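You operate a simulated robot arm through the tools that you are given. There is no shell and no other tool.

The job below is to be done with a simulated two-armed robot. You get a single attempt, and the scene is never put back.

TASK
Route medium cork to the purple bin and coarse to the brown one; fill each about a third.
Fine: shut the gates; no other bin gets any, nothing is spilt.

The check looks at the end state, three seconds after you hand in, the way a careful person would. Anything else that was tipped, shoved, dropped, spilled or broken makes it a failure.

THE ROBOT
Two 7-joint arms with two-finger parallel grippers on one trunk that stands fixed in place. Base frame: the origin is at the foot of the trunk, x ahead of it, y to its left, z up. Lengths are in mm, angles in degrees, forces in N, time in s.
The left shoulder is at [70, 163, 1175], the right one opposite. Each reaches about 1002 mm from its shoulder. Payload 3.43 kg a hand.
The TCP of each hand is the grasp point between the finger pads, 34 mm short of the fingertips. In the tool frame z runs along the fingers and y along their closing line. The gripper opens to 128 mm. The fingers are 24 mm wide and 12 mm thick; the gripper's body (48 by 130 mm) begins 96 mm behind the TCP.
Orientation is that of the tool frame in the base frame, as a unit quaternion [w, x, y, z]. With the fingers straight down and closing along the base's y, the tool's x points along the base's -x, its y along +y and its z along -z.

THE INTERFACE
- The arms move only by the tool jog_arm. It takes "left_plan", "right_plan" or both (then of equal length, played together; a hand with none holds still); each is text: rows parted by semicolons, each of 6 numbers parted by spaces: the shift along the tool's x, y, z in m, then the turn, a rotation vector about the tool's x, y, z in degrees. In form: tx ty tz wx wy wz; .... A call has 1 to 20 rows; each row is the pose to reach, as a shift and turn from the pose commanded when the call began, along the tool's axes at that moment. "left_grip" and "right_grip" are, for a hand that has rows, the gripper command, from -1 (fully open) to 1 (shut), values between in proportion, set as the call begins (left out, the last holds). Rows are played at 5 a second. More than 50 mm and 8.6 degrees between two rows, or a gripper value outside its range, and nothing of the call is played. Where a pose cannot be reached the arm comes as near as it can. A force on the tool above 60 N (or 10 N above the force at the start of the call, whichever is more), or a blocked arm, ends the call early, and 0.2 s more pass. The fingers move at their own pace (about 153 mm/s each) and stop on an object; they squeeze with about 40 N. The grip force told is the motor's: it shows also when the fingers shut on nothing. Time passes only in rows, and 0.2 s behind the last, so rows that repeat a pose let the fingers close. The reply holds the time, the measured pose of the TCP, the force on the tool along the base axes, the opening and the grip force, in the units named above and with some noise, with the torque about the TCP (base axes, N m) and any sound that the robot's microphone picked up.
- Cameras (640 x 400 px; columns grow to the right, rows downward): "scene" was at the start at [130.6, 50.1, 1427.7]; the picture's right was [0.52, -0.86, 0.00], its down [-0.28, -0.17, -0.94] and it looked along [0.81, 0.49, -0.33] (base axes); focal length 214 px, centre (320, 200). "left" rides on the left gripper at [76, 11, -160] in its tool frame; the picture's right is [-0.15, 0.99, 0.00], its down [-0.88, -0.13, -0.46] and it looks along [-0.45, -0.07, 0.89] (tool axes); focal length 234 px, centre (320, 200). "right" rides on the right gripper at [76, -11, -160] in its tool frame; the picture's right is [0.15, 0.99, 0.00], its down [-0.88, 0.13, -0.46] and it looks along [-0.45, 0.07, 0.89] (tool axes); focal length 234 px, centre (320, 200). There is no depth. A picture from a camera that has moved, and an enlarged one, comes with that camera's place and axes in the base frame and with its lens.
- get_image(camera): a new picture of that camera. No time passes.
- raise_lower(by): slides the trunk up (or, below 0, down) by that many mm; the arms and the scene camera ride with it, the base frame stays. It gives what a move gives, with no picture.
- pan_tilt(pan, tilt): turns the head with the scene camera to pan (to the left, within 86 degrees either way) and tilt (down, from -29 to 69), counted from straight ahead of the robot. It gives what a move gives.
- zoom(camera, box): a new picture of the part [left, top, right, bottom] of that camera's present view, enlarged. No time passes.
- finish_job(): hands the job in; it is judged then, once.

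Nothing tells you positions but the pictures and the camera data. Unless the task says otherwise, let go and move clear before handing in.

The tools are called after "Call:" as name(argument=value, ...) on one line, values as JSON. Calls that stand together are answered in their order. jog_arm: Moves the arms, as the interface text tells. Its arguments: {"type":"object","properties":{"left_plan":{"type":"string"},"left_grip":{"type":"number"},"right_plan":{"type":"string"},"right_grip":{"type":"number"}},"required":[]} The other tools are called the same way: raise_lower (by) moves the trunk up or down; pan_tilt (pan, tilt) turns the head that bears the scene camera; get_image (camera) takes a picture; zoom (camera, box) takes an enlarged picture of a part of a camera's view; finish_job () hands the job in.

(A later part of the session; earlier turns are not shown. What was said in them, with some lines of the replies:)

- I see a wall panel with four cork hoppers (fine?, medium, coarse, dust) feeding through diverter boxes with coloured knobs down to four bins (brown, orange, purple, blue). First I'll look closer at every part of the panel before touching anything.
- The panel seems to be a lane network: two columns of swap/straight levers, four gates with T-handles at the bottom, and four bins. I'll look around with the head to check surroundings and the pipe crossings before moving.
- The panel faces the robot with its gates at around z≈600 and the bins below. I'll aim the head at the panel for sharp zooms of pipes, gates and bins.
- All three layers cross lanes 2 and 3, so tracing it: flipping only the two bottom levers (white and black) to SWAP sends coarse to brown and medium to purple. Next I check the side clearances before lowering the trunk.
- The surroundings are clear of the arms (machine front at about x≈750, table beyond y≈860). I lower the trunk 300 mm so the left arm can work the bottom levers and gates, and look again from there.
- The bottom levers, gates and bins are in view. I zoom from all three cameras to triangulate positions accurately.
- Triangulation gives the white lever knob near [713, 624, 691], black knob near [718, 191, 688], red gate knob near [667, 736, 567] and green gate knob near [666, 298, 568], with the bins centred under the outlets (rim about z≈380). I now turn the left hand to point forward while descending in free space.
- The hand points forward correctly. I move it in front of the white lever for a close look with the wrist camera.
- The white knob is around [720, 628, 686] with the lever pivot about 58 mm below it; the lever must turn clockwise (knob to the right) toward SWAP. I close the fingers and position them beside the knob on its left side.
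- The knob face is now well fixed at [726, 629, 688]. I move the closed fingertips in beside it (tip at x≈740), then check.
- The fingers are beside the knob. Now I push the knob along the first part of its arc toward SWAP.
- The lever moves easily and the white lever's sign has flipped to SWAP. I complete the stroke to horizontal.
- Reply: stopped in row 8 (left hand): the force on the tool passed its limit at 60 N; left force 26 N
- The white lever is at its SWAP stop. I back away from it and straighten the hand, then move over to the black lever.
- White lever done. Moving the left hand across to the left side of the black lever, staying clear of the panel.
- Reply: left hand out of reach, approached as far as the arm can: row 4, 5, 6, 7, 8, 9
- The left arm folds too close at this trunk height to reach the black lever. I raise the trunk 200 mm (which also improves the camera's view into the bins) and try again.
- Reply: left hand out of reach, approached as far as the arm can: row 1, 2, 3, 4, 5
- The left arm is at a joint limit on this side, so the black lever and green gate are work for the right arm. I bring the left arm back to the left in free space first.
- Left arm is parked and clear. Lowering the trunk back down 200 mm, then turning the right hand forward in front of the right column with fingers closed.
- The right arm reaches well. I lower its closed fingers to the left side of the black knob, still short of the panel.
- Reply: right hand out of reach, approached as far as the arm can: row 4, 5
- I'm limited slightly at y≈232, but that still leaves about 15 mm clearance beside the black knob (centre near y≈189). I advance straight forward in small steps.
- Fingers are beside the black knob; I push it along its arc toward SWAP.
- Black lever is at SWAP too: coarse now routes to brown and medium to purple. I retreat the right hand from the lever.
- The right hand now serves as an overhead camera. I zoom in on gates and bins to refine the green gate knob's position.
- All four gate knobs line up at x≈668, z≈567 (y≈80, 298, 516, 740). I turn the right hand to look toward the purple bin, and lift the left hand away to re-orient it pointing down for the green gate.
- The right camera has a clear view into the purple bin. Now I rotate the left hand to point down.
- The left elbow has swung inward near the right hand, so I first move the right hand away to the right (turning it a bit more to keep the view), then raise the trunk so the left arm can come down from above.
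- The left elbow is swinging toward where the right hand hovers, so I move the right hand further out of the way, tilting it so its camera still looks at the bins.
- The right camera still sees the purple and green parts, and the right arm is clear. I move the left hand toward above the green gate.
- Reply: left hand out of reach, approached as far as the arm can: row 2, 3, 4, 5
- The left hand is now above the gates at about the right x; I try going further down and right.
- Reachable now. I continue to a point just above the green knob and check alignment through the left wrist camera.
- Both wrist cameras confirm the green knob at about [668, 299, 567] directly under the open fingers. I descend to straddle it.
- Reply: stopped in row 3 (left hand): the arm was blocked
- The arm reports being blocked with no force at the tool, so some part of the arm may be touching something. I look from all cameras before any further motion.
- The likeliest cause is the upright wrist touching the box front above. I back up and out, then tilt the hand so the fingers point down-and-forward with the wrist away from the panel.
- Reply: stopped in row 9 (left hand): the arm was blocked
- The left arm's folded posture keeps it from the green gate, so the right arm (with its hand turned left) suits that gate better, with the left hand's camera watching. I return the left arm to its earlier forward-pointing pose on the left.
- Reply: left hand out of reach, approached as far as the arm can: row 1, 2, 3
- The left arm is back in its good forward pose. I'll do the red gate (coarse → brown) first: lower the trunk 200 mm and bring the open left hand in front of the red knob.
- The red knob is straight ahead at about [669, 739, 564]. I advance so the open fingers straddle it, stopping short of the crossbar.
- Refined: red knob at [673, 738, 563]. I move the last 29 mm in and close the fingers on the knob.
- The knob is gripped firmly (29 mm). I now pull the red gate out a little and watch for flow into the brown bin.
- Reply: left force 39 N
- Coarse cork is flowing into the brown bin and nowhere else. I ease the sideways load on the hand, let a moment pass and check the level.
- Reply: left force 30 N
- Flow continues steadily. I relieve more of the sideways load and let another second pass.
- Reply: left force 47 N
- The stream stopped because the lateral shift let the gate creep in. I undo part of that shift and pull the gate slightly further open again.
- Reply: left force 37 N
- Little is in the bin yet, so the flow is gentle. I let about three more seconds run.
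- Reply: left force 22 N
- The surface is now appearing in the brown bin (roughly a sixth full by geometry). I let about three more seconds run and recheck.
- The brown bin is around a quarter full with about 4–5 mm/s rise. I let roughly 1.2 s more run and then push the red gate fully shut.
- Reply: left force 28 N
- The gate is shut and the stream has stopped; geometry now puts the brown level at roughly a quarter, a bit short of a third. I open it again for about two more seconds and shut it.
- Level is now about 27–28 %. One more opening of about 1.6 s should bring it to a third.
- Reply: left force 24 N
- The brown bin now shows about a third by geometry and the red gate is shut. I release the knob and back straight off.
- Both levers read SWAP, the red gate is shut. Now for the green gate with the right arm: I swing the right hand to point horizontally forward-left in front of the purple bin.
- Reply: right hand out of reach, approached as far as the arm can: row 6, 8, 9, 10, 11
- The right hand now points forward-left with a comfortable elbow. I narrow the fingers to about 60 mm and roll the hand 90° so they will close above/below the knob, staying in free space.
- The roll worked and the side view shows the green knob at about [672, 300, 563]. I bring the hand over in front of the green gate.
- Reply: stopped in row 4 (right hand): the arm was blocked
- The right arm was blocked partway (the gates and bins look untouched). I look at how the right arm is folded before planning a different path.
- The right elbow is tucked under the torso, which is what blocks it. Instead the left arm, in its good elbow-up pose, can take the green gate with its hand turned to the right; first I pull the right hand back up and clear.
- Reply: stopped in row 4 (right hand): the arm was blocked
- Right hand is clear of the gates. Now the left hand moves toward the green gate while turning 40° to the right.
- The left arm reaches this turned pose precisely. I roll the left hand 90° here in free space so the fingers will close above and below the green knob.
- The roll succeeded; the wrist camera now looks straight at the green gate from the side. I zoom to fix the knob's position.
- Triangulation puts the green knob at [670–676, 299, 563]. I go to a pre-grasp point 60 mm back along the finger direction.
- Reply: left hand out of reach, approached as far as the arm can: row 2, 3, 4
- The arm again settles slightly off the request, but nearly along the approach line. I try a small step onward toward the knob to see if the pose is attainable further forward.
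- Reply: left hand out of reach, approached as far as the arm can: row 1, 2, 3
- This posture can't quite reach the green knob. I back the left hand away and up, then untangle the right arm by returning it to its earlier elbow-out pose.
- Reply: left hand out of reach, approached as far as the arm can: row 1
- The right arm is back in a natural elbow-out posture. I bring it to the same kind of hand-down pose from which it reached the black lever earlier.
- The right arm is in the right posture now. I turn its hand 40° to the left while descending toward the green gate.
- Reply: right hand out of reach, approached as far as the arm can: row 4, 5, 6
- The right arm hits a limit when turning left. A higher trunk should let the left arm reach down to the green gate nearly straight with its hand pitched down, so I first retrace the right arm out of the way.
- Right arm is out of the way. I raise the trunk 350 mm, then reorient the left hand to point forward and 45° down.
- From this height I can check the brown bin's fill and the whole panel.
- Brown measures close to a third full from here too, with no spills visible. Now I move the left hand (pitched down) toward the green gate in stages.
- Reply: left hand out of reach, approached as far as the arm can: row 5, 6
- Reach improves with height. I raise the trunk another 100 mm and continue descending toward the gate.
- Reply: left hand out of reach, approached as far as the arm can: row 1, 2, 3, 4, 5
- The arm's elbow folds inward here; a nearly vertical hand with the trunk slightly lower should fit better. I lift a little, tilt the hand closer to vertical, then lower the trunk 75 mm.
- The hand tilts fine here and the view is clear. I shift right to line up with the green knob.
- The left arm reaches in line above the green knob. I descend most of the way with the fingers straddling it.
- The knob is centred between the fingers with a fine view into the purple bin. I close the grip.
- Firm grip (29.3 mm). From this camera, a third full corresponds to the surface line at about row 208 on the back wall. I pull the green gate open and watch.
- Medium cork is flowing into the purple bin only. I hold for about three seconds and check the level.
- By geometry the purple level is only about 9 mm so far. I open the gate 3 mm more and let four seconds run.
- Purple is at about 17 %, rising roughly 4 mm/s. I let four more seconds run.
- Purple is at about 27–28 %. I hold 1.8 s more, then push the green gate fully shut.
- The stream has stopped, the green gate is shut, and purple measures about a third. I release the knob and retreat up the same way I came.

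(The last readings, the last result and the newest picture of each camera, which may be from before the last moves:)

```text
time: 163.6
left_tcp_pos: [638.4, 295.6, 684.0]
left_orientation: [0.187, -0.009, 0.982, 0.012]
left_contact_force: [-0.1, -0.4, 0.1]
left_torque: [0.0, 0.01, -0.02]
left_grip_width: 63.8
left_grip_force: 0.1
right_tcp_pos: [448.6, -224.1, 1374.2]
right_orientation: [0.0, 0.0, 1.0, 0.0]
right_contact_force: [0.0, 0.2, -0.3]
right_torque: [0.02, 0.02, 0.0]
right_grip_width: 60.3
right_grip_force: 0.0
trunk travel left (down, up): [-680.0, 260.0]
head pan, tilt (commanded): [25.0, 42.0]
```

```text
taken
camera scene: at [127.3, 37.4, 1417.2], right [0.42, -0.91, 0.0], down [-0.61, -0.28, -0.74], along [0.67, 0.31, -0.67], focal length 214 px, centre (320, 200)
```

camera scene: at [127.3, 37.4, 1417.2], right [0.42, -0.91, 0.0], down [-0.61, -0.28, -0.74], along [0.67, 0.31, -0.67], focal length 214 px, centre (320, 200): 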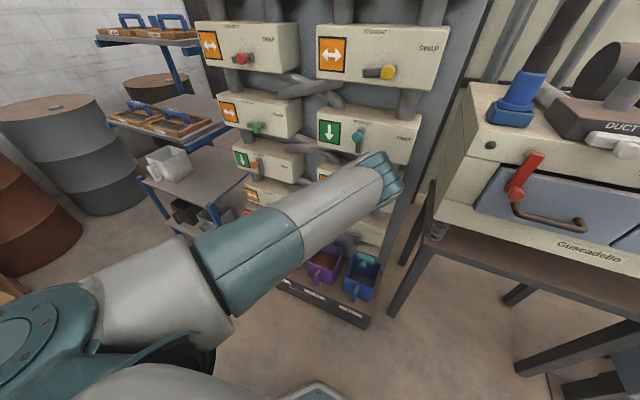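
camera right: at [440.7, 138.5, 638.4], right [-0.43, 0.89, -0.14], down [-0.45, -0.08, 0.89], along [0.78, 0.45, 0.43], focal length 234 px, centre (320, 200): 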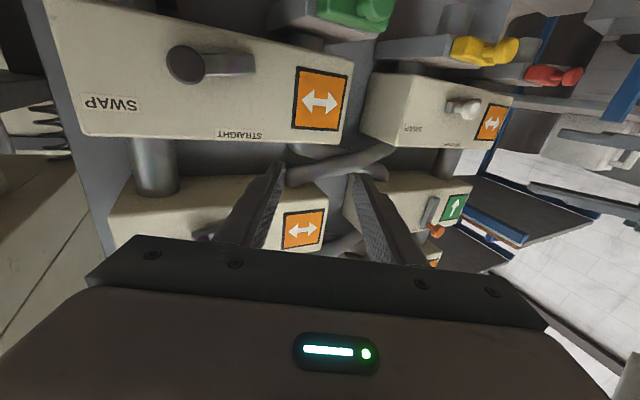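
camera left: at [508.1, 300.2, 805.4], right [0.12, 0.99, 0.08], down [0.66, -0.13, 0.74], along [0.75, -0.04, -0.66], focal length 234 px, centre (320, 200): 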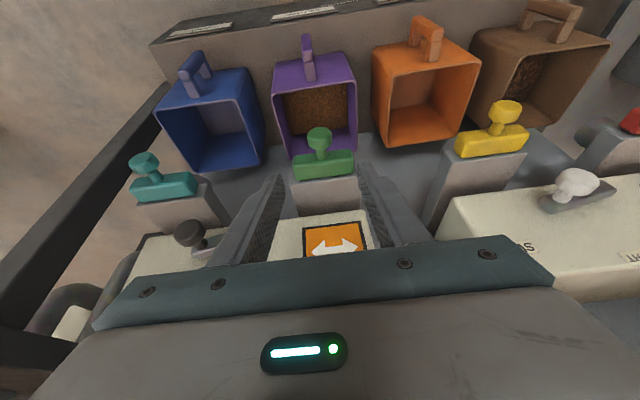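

Call:
jog_arm(left_plan="-0.0039 0.0308 -0.0299 0 0 0; -0.0078 0.0616 -0.0598 0 0 0; -0.0116 0.0924 -0.0898 0 0 0; -0.0155 0.1232 -0.1197 0 0 0; -0.0194 0.154 -0.1496 0 0 0; -0.0194 0.19 -0.18 0 0 0; -0.0194 0.19 -0.18 0 0 0")

Call:
get_image(camera="scene")

Call:
get_image(camera="left")

```text
time: 165.2
left_tcp_pos: [586.1, 478.1, 865.0]
left_orientation: [0.186, -0.008, 0.982, 0.013]
left_contact_force: [0.9, -0.6, 0.2]
left_torque: [0.01, -0.02, 0.01]
left_grip_width: 63.9
left_grip_force: 0.1
right_tcp_pos: [448.8, -225.0, 1374.3]
right_orientation: [0.001, 0.0, 1.0, -0.001]
right_contact_force: [0.7, -0.7, -0.4]
right_torque: [0.02, 0.02, -0.03]
right_grip_width: 60.0
right_grip_force: 0.0
trunk travel left (down, up): [-680.0, 260.0]
head pan, tilt (commanded): [25.0, 42.0]
```

```text
taken
camera scene: at [126.8, 36.1, 1417.3], right [0.42, -0.91, 0.0], down [-0.61, -0.28, -0.74], along [0.67, 0.31, -0.67], focal length 214 px, centre (320, 200)
```

scene: 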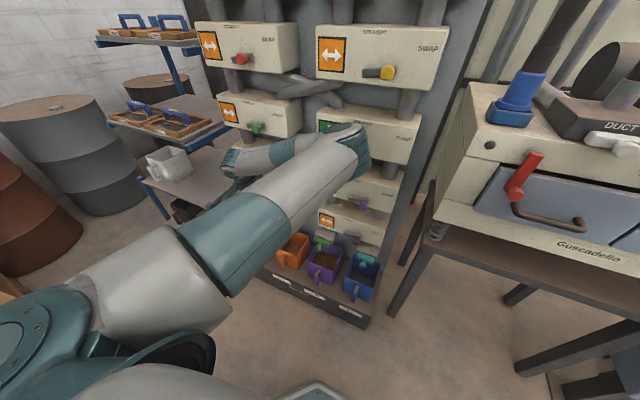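

```text
taken
camera left: at [454.2, 484.1, 985.9], right [0.12, 0.99, 0.08], down [0.66, -0.13, 0.74], along [0.75, -0.04, -0.66], focal length 234 px, centre (320, 200)
```

left: 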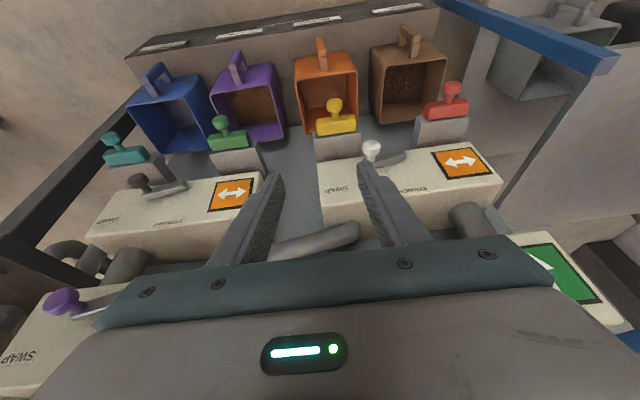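

All gates look shut from here. I zoom in to compare both fills and check for spills and the other bins.

Call:
zoom(camera="left", box=[110, 20, 302, 170])

Call:
zoom(camera="left", box=[280, 10, 472, 160])

Call:
zoom(camera="left", box=[360, 20, 456, 130])

```text
2.67 times, centred on (206, 95) of left
camera zoom: at [454.2, 484.1, 985.9], right [0.12, 0.99, 0.08], down [0.66, -0.13, 0.74], along [0.75, -0.04, -0.66], focal length 624 px, centre (624, 480)
```

zoom: 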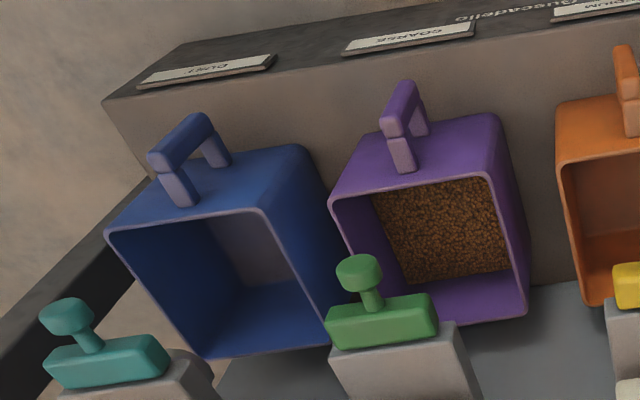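

```text
2.67 times, centred on (376, 85) of left
camera zoom: at [454.2, 484.1, 985.9], right [0.12, 0.99, 0.08], down [0.66, -0.13, 0.74], along [0.75, -0.04, -0.66], focal length 624 px, centre (171, 507)
```

zoom: 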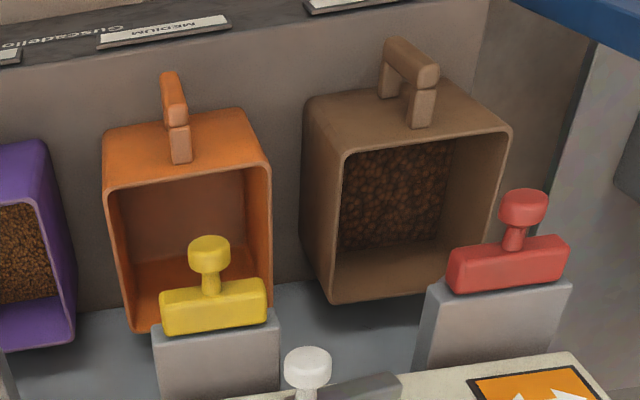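

```text
3.64 times, centred on (408, 75) of left
camera zoom: at [454.2, 484.1, 985.9], right [0.12, 0.99, 0.08], down [0.66, -0.13, 0.74], along [0.75, -0.04, -0.66], focal length 852 px, centre (0, 654)
```

zoom: 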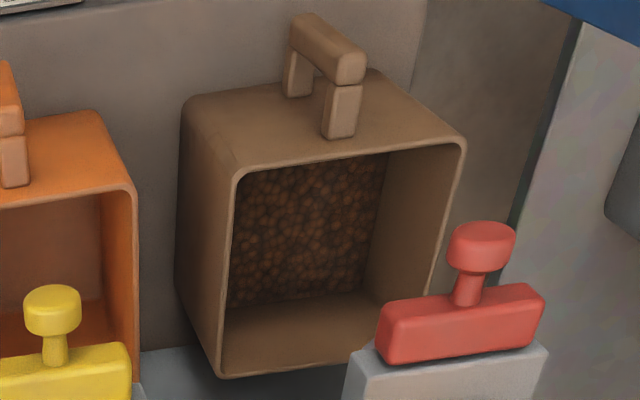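

Both fills look close to a third, orange and blue are empty, and red/green handles sit flush like yellow/teal. I move the left arm further clear for one last overall look.

Call:
jog_arm(left_plan="0.01 0.04 -0.03 0 0 0; 0.02 0.08 -0.06 0 0 0; 0.03 0.12 -0.09 0 0 0; 0.04 0.16 -0.12 0 0 0; 0.05 0.18 -0.15 0 0 0; 0.05 0.18 -0.15 0 0 0")

Call:
get_image(camera="scene")

Call:
zoom(camera="scene", box=[216, 160, 408, 330])

Call:
get_image(camera="left")

```text
refused: row 1 steps farther than a row can; nothing moved
```

```text
taken
camera scene: at [126.8, 36.1, 1417.3], right [0.42, -0.91, 0.0], down [-0.61, -0.28, -0.74], along [0.67, 0.31, -0.67], focal length 214 px, centre (320, 200)
```

scene: 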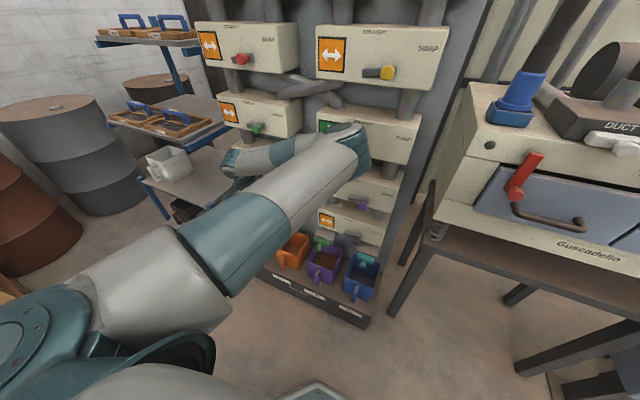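

```text
2.35 times, centred on (312, 245) of scene
camera zoom: at [126.8, 36.1, 1417.3], right [0.42, -0.91, 0.0], down [-0.61, -0.28, -0.74], along [0.67, 0.31, -0.67], focal length 505 px, centre (339, 94)
```

zoom: 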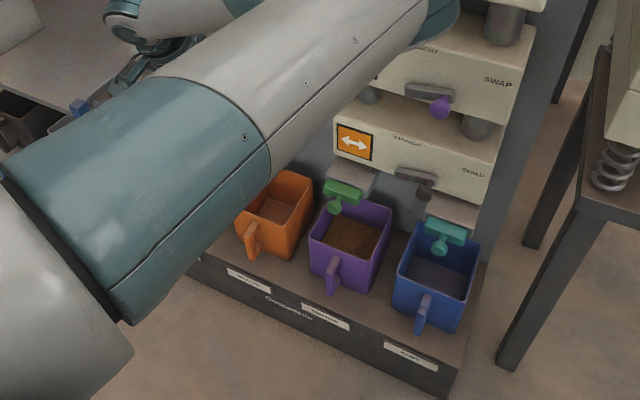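

```text
taken
camera left: at [454.2, 484.1, 985.9], right [0.12, 0.99, 0.08], down [0.66, -0.13, 0.74], along [0.75, -0.04, -0.66], focal length 234 px, centre (320, 200)
```

left: 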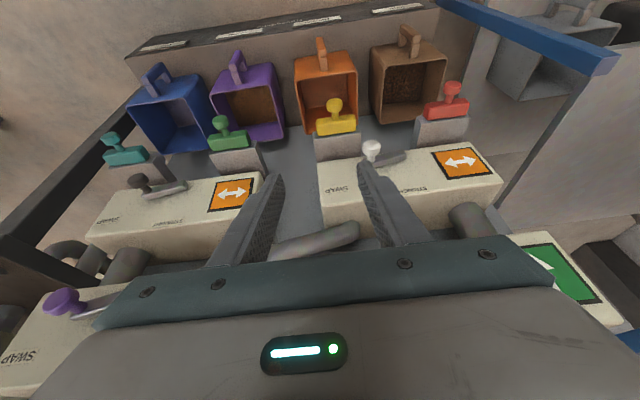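

The step was slightly too long; I repeat it with smaller rows.

Call:
jog_arm(left_plan="0.008 0.03 -0.025 0 0 0; 0.016 0.06 -0.05 0 0 0; 0.024 0.09 -0.075 0 0 0; 0.032 0.12 -0.1 0 0 0; 0.04 0.14 -0.13 0 0 0; 0.04 0.14 -0.16 0 0 0; 0.04 0.14 -0.16 0 0 0")

Call:
get_image(camera="scene")

Call:
zoom(camera="scene", box=[216, 160, 408, 330])

```text
time: 166.8
left_tcp_pos: [486.9, 616.8, 1002.7]
left_orientation: [0.186, -0.008, 0.982, 0.012]
left_contact_force: [0.2, -0.8, 0.2]
left_torque: [0.01, 0.0, -0.04]
left_grip_width: 64.1
left_grip_force: 0.1
right_tcp_pos: [449.0, -222.9, 1373.8]
right_orientation: [0.0, -0.001, 1.0, 0.0]
right_contact_force: [0.4, 0.5, 0.3]
right_torque: [0.01, -0.01, -0.03]
right_grip_width: 60.1
right_grip_force: 0.0
trunk travel left (down, up): [-680.0, 260.0]
head pan, tilt (commanded): [25.0, 42.0]
```

```text
taken
camera scene: at [127.2, 37.6, 1417.2], right [0.42, -0.91, 0.0], down [-0.61, -0.28, -0.74], along [0.67, 0.31, -0.67], focal length 214 px, centre (320, 200)
```

scene: 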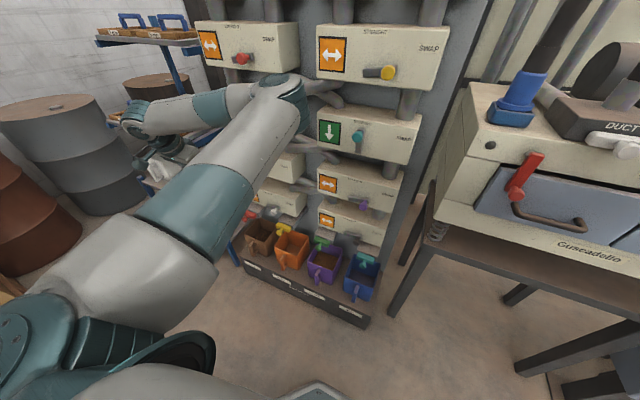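

```text
2.35 times, centred on (312, 245) of scene
camera zoom: at [127.2, 37.6, 1417.2], right [0.42, -0.91, 0.0], down [-0.61, -0.28, -0.74], along [0.67, 0.31, -0.67], focal length 505 px, centre (339, 94)
```

zoom: 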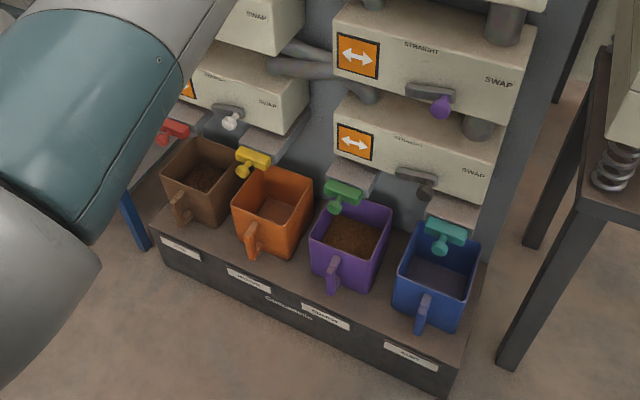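

Call:
zoom(camera="scene", box=[300, 225, 348, 290])

Call:
zoom(camera="scene", box=[236, 205, 300, 275])

Call:
zoom(camera="scene", box=[330, 235, 394, 305])

```text
6.15 times, centred on (324, 258) of scene
camera zoom: at [127.2, 37.6, 1417.2], right [0.42, -0.91, 0.0], down [-0.61, -0.28, -0.74], along [0.67, 0.31, -0.67], focal length 1320 px, centre (295, -154)
```

zoom: 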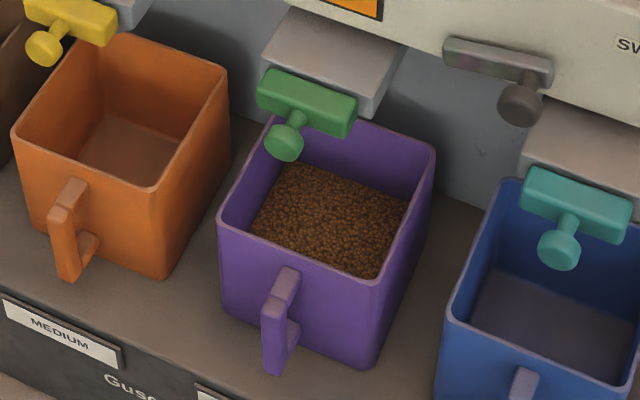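

```text
5.71 times, centred on (268, 240) of scene
camera zoom: at [127.2, 37.6, 1417.2], right [0.42, -0.91, 0.0], down [-0.61, -0.28, -0.74], along [0.67, 0.31, -0.67], focal length 1226 px, centre (617, -29)
```

zoom: 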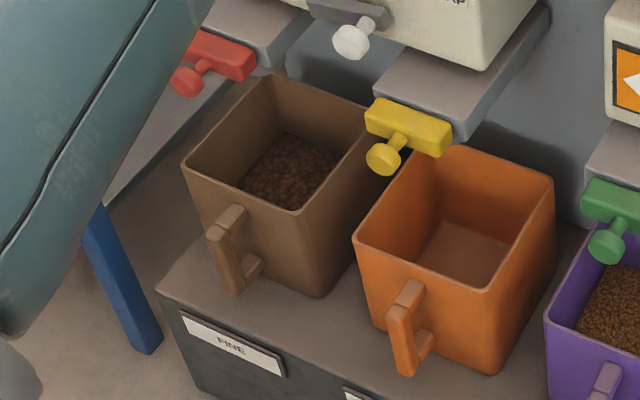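

```text
5.71 times, centred on (362, 270) of scene
camera zoom: at [127.2, 37.6, 1417.2], right [0.42, -0.91, 0.0], down [-0.61, -0.28, -0.74], along [0.67, 0.31, -0.67], focal length 1226 px, centre (80, -200)
```

zoom: 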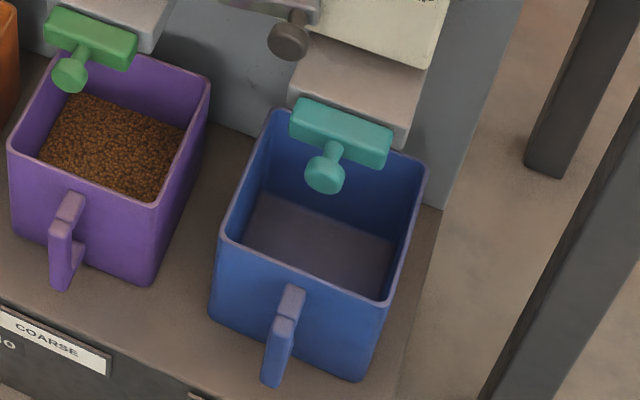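

Both bins are about a third full: coarse in brown, medium in purple. Orange and blue are empty, all four gates are shut, nothing is spilt, and both hands are clear, so I'm handing in.

Call:
finish_job()

```text
The job is handed in.
```

The job is handed in: the brown bin holds coarse cork and the purple bin holds medium, each about a third full. From the camera views I put brown at roughly 31–37% and purple at 31–38%.

- **Routing:** I moved only the two bottom levers (white and black), from STRAIGHT to SWAP. The other six levers were not touched.
- **Gates:** I opened only the red and green gates, and all four are shut. The red and green handles sit flush like the other two.
- **Other bins:** orange and blue look empty, and I saw no cork on the plinth or floor in the last pictures.
- **Arms:** both hands have let go and are clear of the panel.

I reopened the red gate twice for about two seconds each to bring brown up from around a quarter.

The left arm was also blocked twice near the green gate before I found a pose that worked. The later pictures show nothing on the panel moved.
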